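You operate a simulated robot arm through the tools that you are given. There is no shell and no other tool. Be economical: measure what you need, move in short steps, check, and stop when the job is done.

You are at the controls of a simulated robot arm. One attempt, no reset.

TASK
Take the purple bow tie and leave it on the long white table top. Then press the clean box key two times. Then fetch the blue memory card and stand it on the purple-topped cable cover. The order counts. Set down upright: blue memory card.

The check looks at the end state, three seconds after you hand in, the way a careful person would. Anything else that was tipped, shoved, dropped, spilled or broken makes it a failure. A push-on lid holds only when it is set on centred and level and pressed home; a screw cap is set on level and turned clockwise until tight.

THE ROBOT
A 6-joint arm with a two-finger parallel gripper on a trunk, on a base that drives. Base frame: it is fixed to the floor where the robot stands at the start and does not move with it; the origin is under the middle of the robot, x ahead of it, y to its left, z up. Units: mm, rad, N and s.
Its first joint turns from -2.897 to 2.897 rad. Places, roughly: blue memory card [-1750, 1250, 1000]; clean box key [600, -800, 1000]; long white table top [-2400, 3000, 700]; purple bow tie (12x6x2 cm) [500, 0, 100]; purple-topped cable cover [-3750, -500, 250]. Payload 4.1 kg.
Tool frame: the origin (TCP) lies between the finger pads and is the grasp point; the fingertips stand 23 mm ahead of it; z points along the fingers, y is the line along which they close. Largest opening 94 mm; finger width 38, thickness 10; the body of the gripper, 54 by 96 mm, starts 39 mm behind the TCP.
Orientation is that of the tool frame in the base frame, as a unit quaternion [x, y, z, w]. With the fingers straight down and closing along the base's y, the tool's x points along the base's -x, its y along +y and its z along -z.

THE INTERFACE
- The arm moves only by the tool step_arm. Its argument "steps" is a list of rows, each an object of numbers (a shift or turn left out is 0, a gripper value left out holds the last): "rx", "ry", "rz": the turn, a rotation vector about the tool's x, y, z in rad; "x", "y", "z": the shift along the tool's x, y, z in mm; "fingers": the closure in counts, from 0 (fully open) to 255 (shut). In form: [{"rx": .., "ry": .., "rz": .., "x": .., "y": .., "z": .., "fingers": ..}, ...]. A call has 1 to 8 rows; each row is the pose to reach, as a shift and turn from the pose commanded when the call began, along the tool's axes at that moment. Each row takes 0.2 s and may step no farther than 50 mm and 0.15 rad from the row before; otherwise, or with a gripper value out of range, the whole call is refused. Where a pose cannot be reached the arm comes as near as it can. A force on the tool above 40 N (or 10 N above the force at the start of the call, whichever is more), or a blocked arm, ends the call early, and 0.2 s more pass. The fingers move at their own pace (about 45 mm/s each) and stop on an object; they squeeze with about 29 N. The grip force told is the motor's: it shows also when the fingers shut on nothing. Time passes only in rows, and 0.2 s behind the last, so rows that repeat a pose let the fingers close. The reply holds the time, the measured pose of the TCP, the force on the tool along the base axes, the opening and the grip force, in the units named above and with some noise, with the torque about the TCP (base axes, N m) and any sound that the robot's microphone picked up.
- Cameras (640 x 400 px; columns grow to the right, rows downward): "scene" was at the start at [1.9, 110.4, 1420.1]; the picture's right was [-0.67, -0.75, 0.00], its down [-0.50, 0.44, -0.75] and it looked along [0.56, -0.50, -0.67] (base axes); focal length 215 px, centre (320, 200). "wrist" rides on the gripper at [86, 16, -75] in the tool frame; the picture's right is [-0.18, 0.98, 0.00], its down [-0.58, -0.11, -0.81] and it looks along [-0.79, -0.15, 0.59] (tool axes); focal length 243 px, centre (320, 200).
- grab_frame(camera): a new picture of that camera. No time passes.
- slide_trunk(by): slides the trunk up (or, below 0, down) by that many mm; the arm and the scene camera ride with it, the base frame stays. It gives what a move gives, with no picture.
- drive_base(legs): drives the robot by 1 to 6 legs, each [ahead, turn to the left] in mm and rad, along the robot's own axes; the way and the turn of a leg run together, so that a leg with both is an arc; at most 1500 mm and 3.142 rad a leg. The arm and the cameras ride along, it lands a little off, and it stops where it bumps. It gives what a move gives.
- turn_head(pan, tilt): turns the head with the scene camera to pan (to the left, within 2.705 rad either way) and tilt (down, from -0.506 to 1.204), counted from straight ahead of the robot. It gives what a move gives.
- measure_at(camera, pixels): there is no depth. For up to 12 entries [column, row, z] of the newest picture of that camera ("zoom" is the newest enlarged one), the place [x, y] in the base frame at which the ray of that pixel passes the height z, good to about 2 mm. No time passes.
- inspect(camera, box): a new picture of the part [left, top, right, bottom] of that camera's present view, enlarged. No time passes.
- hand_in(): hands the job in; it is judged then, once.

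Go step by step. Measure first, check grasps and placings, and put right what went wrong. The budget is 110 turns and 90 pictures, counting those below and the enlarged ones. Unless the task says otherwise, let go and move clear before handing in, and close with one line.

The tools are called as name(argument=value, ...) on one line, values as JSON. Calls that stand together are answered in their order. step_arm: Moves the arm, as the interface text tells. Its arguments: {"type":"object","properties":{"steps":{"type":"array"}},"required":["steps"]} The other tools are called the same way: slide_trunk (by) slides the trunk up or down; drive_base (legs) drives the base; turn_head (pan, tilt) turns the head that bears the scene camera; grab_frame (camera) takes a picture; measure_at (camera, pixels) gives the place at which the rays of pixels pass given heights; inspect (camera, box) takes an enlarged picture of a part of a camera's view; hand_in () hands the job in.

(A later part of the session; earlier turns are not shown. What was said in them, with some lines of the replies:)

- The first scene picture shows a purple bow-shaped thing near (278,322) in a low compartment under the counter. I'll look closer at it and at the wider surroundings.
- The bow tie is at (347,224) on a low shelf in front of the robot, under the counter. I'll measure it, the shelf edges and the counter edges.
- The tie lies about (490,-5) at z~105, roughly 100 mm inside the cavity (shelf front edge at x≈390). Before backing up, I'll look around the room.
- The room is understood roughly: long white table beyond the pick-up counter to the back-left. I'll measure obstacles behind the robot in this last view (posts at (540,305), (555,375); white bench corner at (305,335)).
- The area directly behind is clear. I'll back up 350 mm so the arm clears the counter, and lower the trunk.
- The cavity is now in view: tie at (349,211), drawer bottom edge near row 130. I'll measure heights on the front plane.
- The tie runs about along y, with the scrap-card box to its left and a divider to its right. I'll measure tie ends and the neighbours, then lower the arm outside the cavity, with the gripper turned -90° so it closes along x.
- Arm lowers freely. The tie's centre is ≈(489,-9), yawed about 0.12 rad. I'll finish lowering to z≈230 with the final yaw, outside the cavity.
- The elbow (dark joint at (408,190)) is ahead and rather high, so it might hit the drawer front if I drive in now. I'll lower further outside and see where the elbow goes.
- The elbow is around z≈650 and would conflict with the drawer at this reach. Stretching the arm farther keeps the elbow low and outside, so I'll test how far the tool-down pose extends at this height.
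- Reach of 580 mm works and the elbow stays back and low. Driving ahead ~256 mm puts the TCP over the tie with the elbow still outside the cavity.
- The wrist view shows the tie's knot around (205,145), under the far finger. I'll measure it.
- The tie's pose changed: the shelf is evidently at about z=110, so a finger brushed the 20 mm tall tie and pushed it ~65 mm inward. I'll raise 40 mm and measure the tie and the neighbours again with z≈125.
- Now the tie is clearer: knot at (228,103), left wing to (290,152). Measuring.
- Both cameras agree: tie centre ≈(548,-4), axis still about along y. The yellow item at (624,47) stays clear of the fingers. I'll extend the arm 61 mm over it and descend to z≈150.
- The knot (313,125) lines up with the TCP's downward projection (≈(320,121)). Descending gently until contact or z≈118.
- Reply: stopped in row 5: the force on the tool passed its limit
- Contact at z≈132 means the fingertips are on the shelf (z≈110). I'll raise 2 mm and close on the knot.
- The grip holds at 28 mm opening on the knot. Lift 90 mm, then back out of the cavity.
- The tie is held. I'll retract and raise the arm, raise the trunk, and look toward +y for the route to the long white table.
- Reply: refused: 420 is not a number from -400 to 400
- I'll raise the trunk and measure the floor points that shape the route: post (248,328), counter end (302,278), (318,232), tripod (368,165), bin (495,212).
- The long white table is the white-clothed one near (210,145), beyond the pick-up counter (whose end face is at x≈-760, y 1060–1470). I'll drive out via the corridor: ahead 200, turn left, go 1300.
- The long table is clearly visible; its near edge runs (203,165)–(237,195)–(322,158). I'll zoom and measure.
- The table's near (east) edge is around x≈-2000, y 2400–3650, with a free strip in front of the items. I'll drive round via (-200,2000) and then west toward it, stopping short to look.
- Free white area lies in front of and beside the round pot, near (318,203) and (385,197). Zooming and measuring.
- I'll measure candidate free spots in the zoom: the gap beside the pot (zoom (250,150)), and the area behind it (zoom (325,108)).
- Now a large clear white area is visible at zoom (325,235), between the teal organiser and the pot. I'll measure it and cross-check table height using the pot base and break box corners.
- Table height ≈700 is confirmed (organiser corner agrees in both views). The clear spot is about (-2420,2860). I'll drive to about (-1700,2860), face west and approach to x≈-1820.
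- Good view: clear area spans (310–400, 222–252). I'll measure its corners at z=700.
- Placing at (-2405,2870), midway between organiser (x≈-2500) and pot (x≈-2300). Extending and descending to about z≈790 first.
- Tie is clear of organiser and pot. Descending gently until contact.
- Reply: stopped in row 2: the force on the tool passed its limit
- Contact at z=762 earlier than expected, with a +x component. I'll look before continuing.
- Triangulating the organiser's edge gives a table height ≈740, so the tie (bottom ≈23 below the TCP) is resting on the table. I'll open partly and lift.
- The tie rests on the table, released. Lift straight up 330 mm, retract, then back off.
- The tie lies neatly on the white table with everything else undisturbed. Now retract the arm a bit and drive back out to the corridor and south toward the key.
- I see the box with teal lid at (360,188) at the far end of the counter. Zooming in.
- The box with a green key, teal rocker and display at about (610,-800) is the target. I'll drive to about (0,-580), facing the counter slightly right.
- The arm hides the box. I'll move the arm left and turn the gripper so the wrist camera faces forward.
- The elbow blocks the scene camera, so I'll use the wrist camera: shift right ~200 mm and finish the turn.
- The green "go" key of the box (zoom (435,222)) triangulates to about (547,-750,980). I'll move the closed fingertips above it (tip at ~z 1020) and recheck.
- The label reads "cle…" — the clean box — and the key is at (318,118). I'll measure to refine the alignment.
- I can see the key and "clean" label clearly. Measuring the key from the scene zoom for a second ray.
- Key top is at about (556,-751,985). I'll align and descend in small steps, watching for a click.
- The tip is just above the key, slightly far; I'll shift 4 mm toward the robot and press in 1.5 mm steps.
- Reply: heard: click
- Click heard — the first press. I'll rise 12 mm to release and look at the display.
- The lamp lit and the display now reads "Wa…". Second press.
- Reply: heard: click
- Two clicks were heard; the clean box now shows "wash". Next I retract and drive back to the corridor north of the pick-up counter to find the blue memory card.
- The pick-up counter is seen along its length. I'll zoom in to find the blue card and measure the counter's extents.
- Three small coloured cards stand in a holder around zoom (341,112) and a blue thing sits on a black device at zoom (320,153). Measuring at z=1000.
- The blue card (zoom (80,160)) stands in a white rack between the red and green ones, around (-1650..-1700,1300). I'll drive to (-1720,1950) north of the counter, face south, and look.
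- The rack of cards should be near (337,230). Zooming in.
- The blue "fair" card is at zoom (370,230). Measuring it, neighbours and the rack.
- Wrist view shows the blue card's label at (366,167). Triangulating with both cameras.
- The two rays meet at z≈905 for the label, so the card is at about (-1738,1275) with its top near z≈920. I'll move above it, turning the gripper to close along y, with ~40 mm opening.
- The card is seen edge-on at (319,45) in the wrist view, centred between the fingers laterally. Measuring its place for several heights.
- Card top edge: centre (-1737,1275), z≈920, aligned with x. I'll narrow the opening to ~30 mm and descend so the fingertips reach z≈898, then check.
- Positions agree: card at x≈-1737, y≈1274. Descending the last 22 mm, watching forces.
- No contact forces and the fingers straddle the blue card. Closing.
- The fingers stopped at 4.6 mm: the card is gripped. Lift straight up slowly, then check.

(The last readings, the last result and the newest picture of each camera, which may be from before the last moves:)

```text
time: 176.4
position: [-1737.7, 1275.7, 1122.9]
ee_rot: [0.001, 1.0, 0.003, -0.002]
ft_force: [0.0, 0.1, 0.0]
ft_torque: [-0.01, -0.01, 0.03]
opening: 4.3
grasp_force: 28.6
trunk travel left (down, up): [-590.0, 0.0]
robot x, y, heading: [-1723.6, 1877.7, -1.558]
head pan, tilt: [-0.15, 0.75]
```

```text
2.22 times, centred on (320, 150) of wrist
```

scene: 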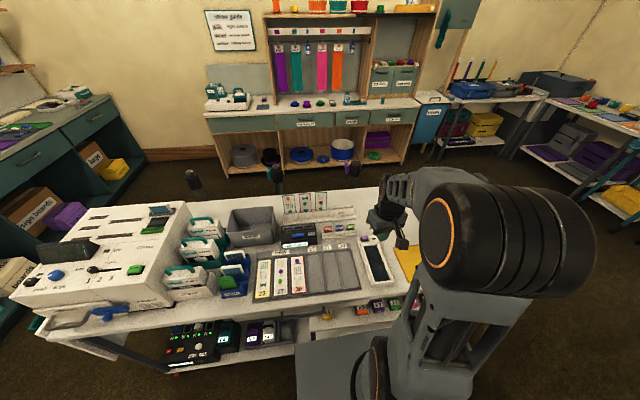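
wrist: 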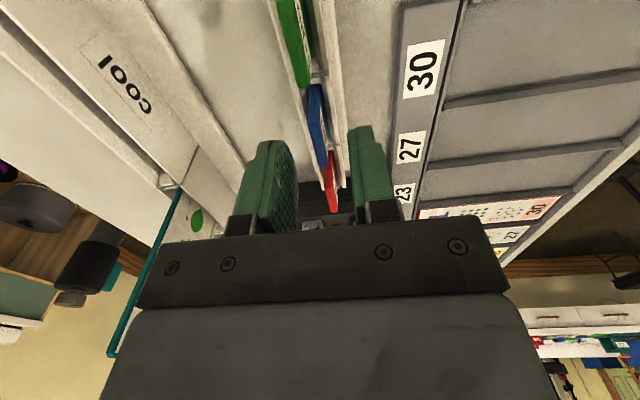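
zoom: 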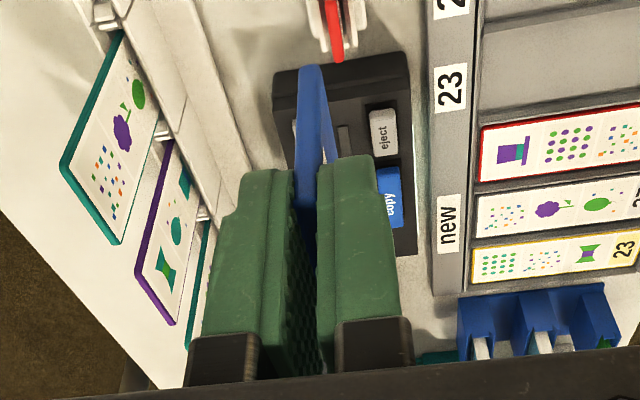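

The card is held upright and straight; the red and green ones are untouched. Now retract the arm and drive back round the counter's east end, then west along the south corridor toward the cable cover.

step_arm(steps=[{"y": 40, "z": -10}, {"y": 80, "z": -20}, {"y": 120, "z": -20}, {"y": 160, "z": -20}, {"y": 200, "z": -20}])

drive_base(legs=[[-80, 0], [0, 1.557], [1480, 0], [0, -1.571], [1450, 0], [350, 0]])

drive_base(legs=[[0, -1.571], [1400, 0]])

turn_head(pan=0.3, tilt=0.5)

grab_frame(camera="scene")

```text
time: 177.6
position: [-1735.3, 1475.9, 1146.2]
ee_rot: [0.001, 1.0, 0.002, -0.001]
ft_force: [0.9, 0.3, 0.0]
ft_torque: [-0.04, -0.01, 0.0]
opening: 4.7
grasp_force: 29.2
trunk travel left (down, up): [-590.0, 0.0]
robot x, y, heading: [-1722.7, 1881.6, -1.558]
head pan, tilt: [-0.15, 0.75]
```

```text
time: 202.0
position: [-31.1, -117.0, 1145.3]
ee_rot: [-0.041, 0.999, 0.002, -0.001]
ft_force: [-0.7, 0.2, -1.0]
ft_torque: [0.02, -0.03, 0.0]
opening: 4.9
grasp_force: 29.0
trunk travel left (down, up): [-590.0, 0.0]
robot x, y, heading: [-55.8, 284.7, -1.468]
head pan, tilt: [-0.15, 0.75]
```

```text
time: 212.9
position: [-1864.8, 198.3, 1144.8]
ee_rot: [0.696, 0.718, 0.002, 0.002]
ft_force: [-0.2, 0.1, -0.4]
ft_torque: [0.0, -0.01, 0.02]
opening: 4.4
grasp_force: 28.8
trunk travel left (down, up): [-590.0, 0.0]
robot x, y, heading: [-1460.7, 202.3, -3.094]
head pan, tilt: [-0.15, 0.75]
```

```text
time: 213.8
position: [-1864.9, 197.7, 1145.4]
ee_rot: [0.696, 0.718, 0.002, 0.001]
ft_force: [0.0, 0.4, -0.6]
ft_torque: [-0.01, -0.01, 0.0]
opening: 4.2
grasp_force: 28.8
trunk travel left (down, up): [-590.0, 0.0]
robot x, y, heading: [-1455.0, 201.3, -3.095]
head pan, tilt: [0.3, 0.499]
```

```text
17 pictures are left
```

scene: 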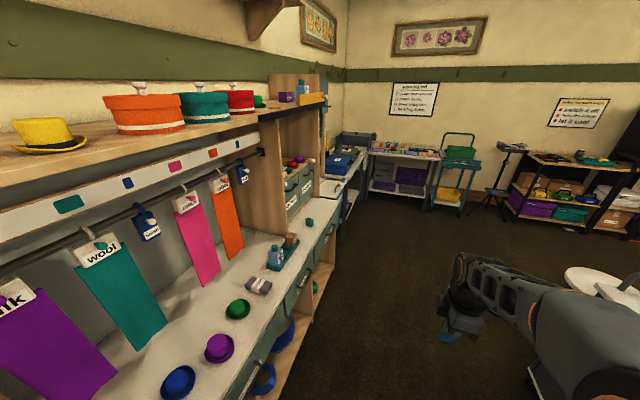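

The target direction is near (331,205): a low shelf of the corner table past the bench. Driving 1050 mm further west and zooming there.

drive_base(legs=[[1050, 0]])

turn_head(pan=0.5, tilt=0.75)

grab_frame(camera="scene")

```text
time: 219.1
position: [-2898.5, 155.8, 1144.5]
ee_rot: [0.698, 0.716, 0.003, 0.002]
ft_force: [-0.1, 0.1, 0.5]
ft_torque: [-0.02, 0.04, -0.05]
opening: 4.6
grasp_force: 28.7
trunk travel left (down, up): [-590.0, 0.0]
robot x, y, heading: [-2493.4, 155.1, -3.102]
head pan, tilt: [0.3, 0.499]
```

```text
time: 219.9
position: [-2899.1, 154.9, 1145.7]
ee_rot: [0.698, 0.716, 0.002, 0.001]
ft_force: [-0.8, 0.3, 0.5]
ft_torque: [-0.04, -0.03, -0.02]
opening: 4.5
grasp_force: 28.7
trunk travel left (down, up): [-590.0, 0.0]
robot x, y, heading: [-2493.3, 157.1, -3.102]
head pan, tilt: [0.499, 0.75]
```

```text
16 pictures are left
```

scene: 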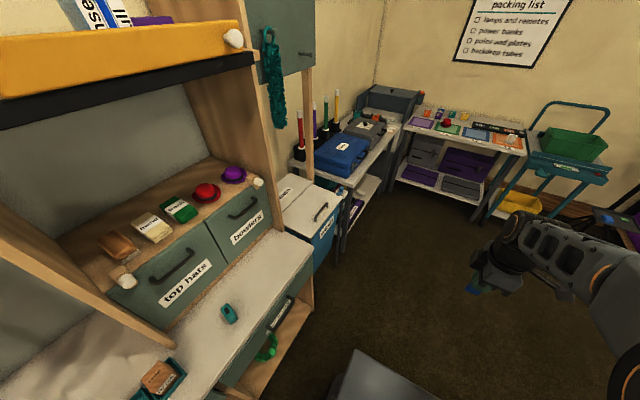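

The expected spot projects to about (350,207), on the lower shelf of the table with the blue case, where something purple shows. Zooming.

inspect(camera="scene", box=[310, 130, 430, 250])

measure_at(camera="scene", pixels=[[356, 207, 250], [375, 180, 250], [345, 250, 0], [345, 190, 700], [400, 130, 700], [385, 175, 250], [310, 270, 0], [393, 190, 0]])

```text
3.33 times, centred on (370, 190) of scene
```

zoom: 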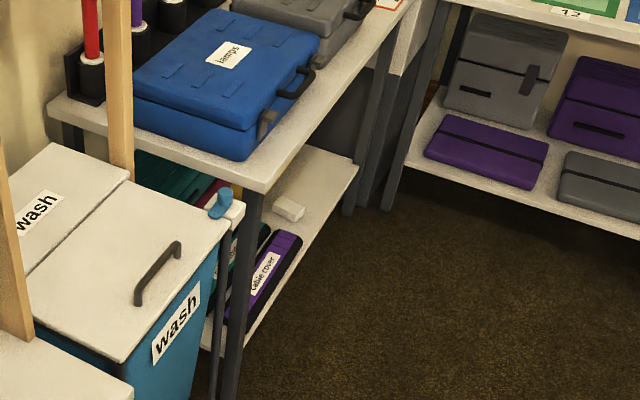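

```text
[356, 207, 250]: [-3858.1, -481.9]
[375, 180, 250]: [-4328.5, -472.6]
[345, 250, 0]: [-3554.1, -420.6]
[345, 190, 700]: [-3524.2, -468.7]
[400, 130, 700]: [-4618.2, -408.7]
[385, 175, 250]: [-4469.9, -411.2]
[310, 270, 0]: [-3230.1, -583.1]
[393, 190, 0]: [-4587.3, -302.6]
```

The "cable cover" with a purple top lies on the lower shelf (zoom (265,275)), around (-3750,-490), about 60 mm behind the shelf's front edge. I'll drive to x≈-3750, face south, back off a bit, and lower the trunk.

drive_base(legs=[[1257, 0], [0, 1.53], [-200, 0]])

slide_trunk(by=-400)

slide_trunk(by=-190)

turn_head(pan=0.0, tilt=0.75)

grab_frame(camera="scene")

```text
time: 231.3
position: [-3781.2, -106.5, 1144.7]
ee_rot: [-0.003, 1.0, 0.002, -0.001]
ft_force: [0.7, 1.1, -1.1]
ft_torque: [0.01, 0.02, 0.01]
opening: 4.6
grasp_force: 29.4
trunk travel left (down, up): [-590.0, 0.0]
robot x, y, heading: [-3776.5, 298.0, -1.551]
head pan, tilt: [0.499, 0.75]
```

```text
time: 235.1
position: [-3781.2, -107.6, 745.7]
ee_rot: [-0.002, 1.0, 0.003, -0.002]
ft_force: [0.1, 0.1, -0.6]
ft_torque: [-0.02, 0.05, 0.02]
opening: 4.5
grasp_force: 28.8
trunk travel left (down, up): [-190.0, 400.0]
robot x, y, heading: [-3776.0, 297.4, -1.548]
head pan, tilt: [0.499, 0.75]
```

```text
time: 237.2
position: [-3782.1, -108.0, 554.8]
ee_rot: [-0.003, 1.0, 0.003, -0.001]
ft_force: [0.2, -0.3, 0.4]
ft_torque: [0.01, 0.01, 0.04]
opening: 4.4
grasp_force: 29.1
trunk travel left (down, up): [0.0, 590.0]
robot x, y, heading: [-3774.9, 296.8, -1.545]
head pan, tilt: [0.499, 0.75]
```

```text
time: 238.1
position: [-3782.1, -108.1, 555.5]
ee_rot: [-0.003, 1.0, 0.004, -0.001]
ft_force: [0.3, -1.2, -0.4]
ft_torque: [0.02, -0.01, 0.02]
opening: 4.4
grasp_force: 28.8
trunk travel left (down, up): [0.0, 590.0]
robot x, y, heading: [-3775.1, 294.9, -1.547]
head pan, tilt: [0.0, 0.75]
```

```text
14 pictures are left
```

scene: 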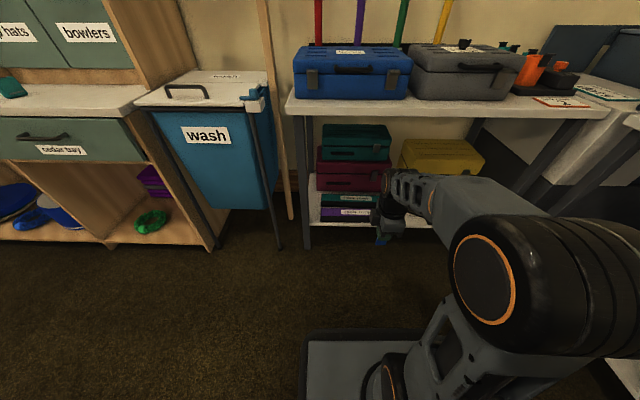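

The purple-topped cover shows at (350,212), partly behind the gripper. Zooming.

inspect(camera="scene", box=[290, 130, 430, 250])

measure_at(camera="zoom", pixels=[[1, 1, 250]])

```text
3.33 times, centred on (360, 190) of scene
```

zoom: 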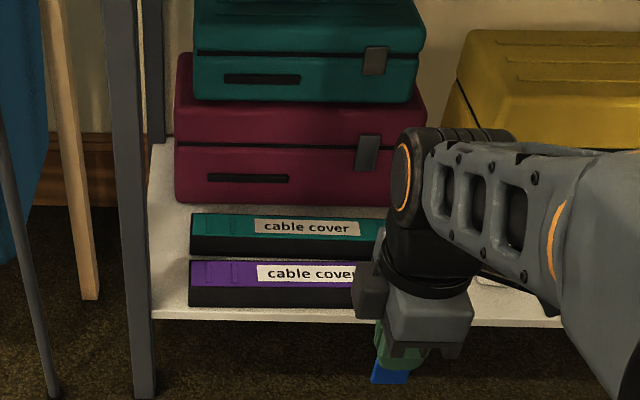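

```text
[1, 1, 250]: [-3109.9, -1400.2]
```

measure_at(camera="zoom", pixels=[[190, 274, 250], [300, 287, 250], [300, 262, 250], [300, 287, 220], [300, 262, 220], [300, 308, 190], [300, 320, 190], [300, 255, 220], [300, 212, 250], [425, 150, 250], [178, 200, 200], [120, 100, 670]])

```text
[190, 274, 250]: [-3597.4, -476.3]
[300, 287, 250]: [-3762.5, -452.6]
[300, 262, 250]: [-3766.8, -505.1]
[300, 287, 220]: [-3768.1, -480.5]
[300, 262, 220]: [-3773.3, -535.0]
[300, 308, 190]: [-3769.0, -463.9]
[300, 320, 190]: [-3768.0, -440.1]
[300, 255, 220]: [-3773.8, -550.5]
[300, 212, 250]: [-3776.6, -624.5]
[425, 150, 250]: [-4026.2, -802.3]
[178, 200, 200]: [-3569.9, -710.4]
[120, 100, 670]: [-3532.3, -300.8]
```

The top strip is ~53 mm deep (y≈-452…-505 if its height is 250). I'll stretch the arm low (TCP z≈330) outside the table, then drive in and use the wrist camera to triangulate.

step_arm(steps=[{"x": -5, "y": -27, "z": 28}, {"x": -10, "y": -54, "z": 56}, {"x": -15, "y": -81, "z": 84}, {"x": -20, "y": -108, "z": 112}, {"x": -25, "y": -135, "z": 140}, {"x": -30, "y": -162, "z": 168}, {"x": -36, "y": -190, "z": 196}, {"x": -42, "y": -217, "z": 225}])

drive_base(legs=[[90, 0]])

grab_frame(camera="wrist")

grab_frame(camera="scene")

```text
time: 239.9
position: [-3738.8, -324.4, 326.2]
ee_rot: [-0.003, 1.0, 0.002, -0.001]
ft_force: [0.7, -0.1, -0.4]
ft_torque: [-0.02, 0.02, 0.0]
opening: 4.8
grasp_force: 28.8
trunk travel left (down, up): [0.0, 590.0]
robot x, y, heading: [-3772.0, 299.0, -1.549]
head pan, tilt: [0.0, 0.75]
```

```text
time: 241.0
position: [-3736.2, -413.1, 327.5]
ee_rot: [-0.002, 1.0, 0.002, -0.001]
ft_force: [0.9, 0.4, 0.5]
ft_torque: [0.0, -0.02, 0.02]
opening: 4.3
grasp_force: 28.8
trunk travel left (down, up): [0.0, 590.0]
robot x, y, heading: [-3772.3, 211.2, -1.547]
head pan, tilt: [0.0, 0.75]
```

```text
12 pictures are left
```

wrist: 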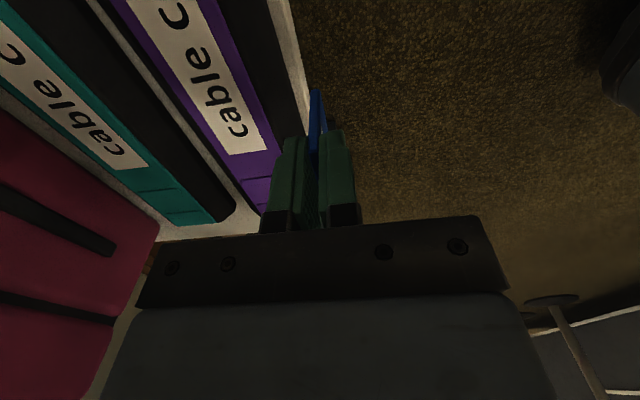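

```text
11 pictures are left
```

scene: 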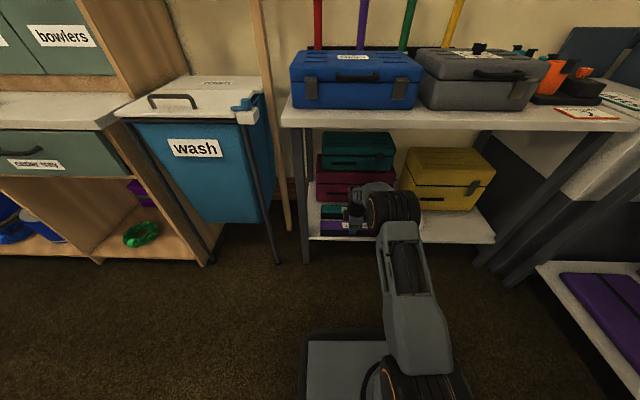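

Triangulating with the label's east edge corners in the wrist view: front (269,147), back (230,155).

measure_at(camera="wrist", pixels=[[269, 147, 250], [230, 155, 250], [269, 147, 235], [230, 155, 235], [269, 147, 220], [230, 155, 220], [240, 60, 240], [212, 118, 240], [316, 92, 290], [282, 130, 240]])

```text
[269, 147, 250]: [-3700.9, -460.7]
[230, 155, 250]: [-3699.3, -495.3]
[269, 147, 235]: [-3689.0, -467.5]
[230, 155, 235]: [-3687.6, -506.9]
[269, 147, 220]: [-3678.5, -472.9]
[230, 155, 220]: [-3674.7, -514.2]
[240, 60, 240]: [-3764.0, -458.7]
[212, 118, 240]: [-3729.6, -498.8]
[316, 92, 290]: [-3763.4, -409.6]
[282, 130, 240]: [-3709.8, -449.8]
```

Both cameras agree exactly at z=250: the purple top spans y≈-453…-505 (centre -479), and the card's bottom is ≈52 mm below the TCP. Drive ahead 62 mm, then correct with the arm.

drive_base(legs=[[62, 0]])

```text
time: 242.0
position: [-3735.4, -473.3, 325.8]
ee_rot: [-0.003, 1.0, 0.003, 0.0]
ft_force: [0.0, -0.3, -0.2]
ft_torque: [-0.04, -0.03, -0.01]
opening: 4.7
grasp_force: 28.7
trunk travel left (down, up): [0.0, 590.0]
robot x, y, heading: [-3771.2, 146.0, -1.55]
head pan, tilt: [0.0, 0.75]
```

Shift 6 mm further in, lower to leave ~8 mm, and look.

step_arm(steps=[{"x": 4, "y": -6}, {"x": 4, "y": -6, "z": 8}, {"x": 4, "y": -6, "z": 15}, {"x": 4, "y": -6, "z": 15}])

grab_frame(camera="wrist")

inspect(camera="scene", box=[310, 180, 390, 245])

```text
time: 243.0
position: [-3740.0, -478.8, 311.8]
ee_rot: [-0.003, 1.0, 0.003, -0.001]
ft_force: [-0.5, 0.4, -0.5]
ft_torque: [-0.01, 0.0, 0.01]
opening: 4.2
grasp_force: 28.8
trunk travel left (down, up): [0.0, 590.0]
robot x, y, heading: [-3771.8, 147.4, -1.55]
head pan, tilt: [0.0, 0.75]
```

```text
10 pictures are left
```

wrist: 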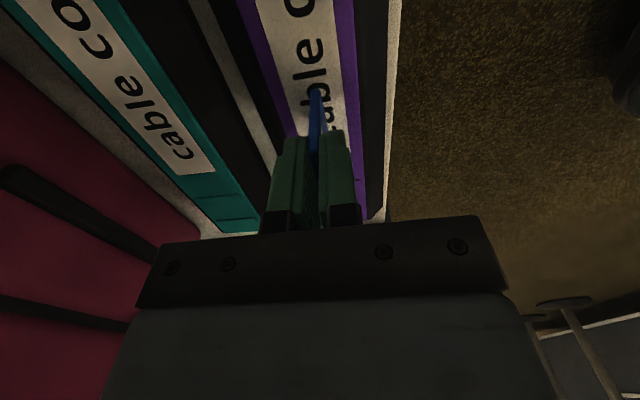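

```text
6.15 times, centred on (350, 212) of scene
```

zoom: 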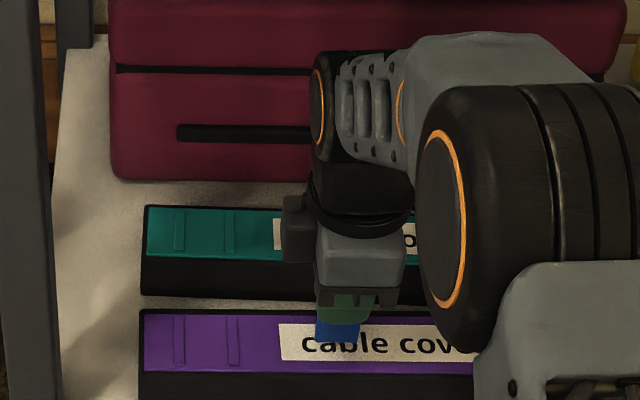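

The card is above the middle of the purple top. Lowering in ~1 mm steps until light contact.

step_arm(steps=[{"z": 3}, {"z": 5}, {"z": 6.5}, {"z": 7.5}, {"z": 8.5}, {"z": 9.5}, {"z": 9.5}])

```text
time: 244.6
position: [-3739.0, -481.1, 304.0]
ee_rot: [-0.003, 1.0, 0.0, 0.0]
ft_force: [-0.7, 3.4, 17.4]
ft_torque: [0.16, 0.05, 0.01]
opening: 4.6
grasp_force: 28.8
trunk travel left (down, up): [0.0, 590.0]
robot x, y, heading: [-3772.2, 145.5, -1.551]
head pan, tilt: [0.0, 0.75]
```

Contact felt (17 N) at TCP z≈304. I'll ease up 1.2 mm to relieve the press before releasing.

step_arm(steps=[{"z": -0.8}, {"z": -1.2}, {"z": -1.2}])

inspect(camera="wrist", box=[230, 50, 410, 210])

```text
time: 245.4
position: [-3740.0, -480.3, 303.2]
ee_rot: [-0.004, 1.0, 0.002, -0.001]
ft_force: [0.0, -1.7, 9.8]
ft_torque: [-0.07, 0.05, 0.02]
opening: 4.7
grasp_force: 28.8
trunk travel left (down, up): [0.0, 590.0]
robot x, y, heading: [-3774.5, 146.8, -1.551]
head pan, tilt: [0.0, 0.75]
```

```text
2.50 times, centred on (320, 130) of wrist
```

zoom: 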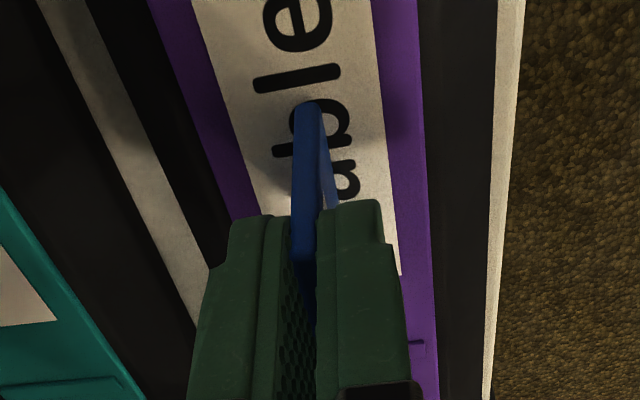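

Card sits on the centre of the top; ease another 1 mm, then open slowly.

step_arm(steps=[{"z": -0.6}, {"z": -1.0}, {"z": -1.0}])

```text
time: 246.2
position: [-3740.3, -478.1, 304.4]
ee_rot: [-0.004, 1.0, 0.002, -0.001]
ft_force: [0.7, -1.1, 3.2]
ft_torque: [-0.11, -0.06, -0.05]
opening: 4.5
grasp_force: 28.9
trunk travel left (down, up): [0.0, 590.0]
robot x, y, heading: [-3773.9, 151.8, -1.547]
head pan, tilt: [0.0, 0.75]
```

Light contact (3 N). Opening gradually.

step_arm(steps=[{"fingers": 241}, {"fingers": 237}, {"fingers": 232}, {"fingers": 225}, {"fingers": 212}, {"fingers": 195}, {"fingers": 180}, {"fingers": 180}])

inspect(camera="wrist", box=[230, 50, 410, 210])

```text
time: 248.0
position: [-3740.1, -480.2, 304.5]
ee_rot: [-0.004, 1.0, 0.003, -0.001]
ft_force: [0.6, -0.2, 0.1]
ft_torque: [0.02, 0.01, 0.01]
opening: 27.8
grasp_force: 0.0
trunk travel left (down, up): [0.0, 590.0]
robot x, y, heading: [-3771.0, 148.1, -1.55]
head pan, tilt: [0.0, 0.75]
```

```text
2.50 times, centred on (320, 130) of wrist
```

zoom: 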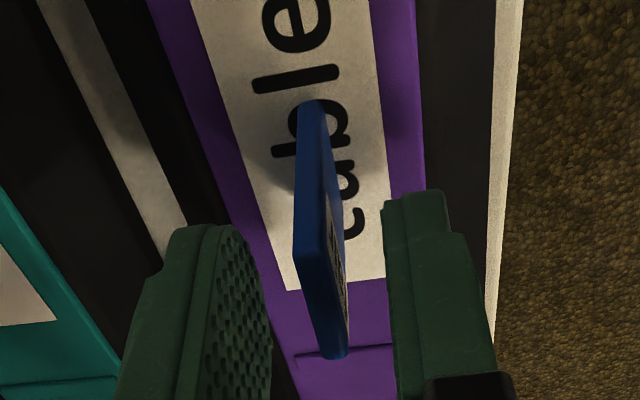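

The card stands by itself between the open fingers. Lifting straight up 55 mm, then backing out.

step_arm(steps=[{"z": -8}, {"z": -20}, {"z": -38}, {"z": -55}, {"z": -55}])

drive_base(legs=[[-250, 0]])

inspect(camera="scene", box=[300, 140, 400, 230])

```text
time: 249.2
position: [-3738.9, -480.3, 359.6]
ee_rot: [-0.004, 1.0, 0.003, -0.001]
ft_force: [1.6, -0.5, -0.6]
ft_torque: [0.0, 0.02, 0.0]
opening: 27.4
grasp_force: 0.0
trunk travel left (down, up): [0.0, 590.0]
robot x, y, heading: [-3769.4, 149.0, -1.55]
head pan, tilt: [0.0, 0.75]
```

```text
time: 251.0
position: [-3745.6, -227.4, 359.7]
ee_rot: [-0.002, 1.0, 0.003, -0.001]
ft_force: [0.2, 1.2, 0.6]
ft_torque: [-0.01, 0.01, -0.01]
opening: 27.6
grasp_force: 0.1
trunk travel left (down, up): [0.0, 590.0]
robot x, y, heading: [-3777.0, 400.7, -1.552]
head pan, tilt: [0.0, 0.75]
```

```text
4.44 times, centred on (350, 185) of scene
```

zoom: 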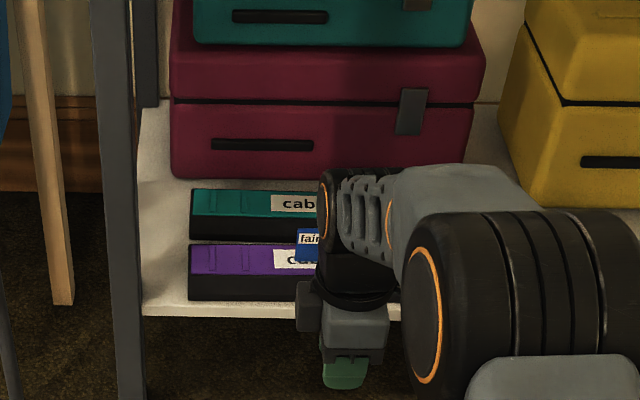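

The blue card stands upright ("fair" label visible) on the purple-topped cover and the arm is clear of it. Handing in.

hand_in()

```text
The job is handed in.
```

I did all three steps in the order given and handed the job in. The bow tie is on the long white table, the clean box key clicked twice (its display now reads "wash"), and the blue memory card stands upright on the purple-topped cable cover. While picking up the bow tie, one finger first pushed it about 65 mm further back on its shelf; I saw nothing else disturbed.
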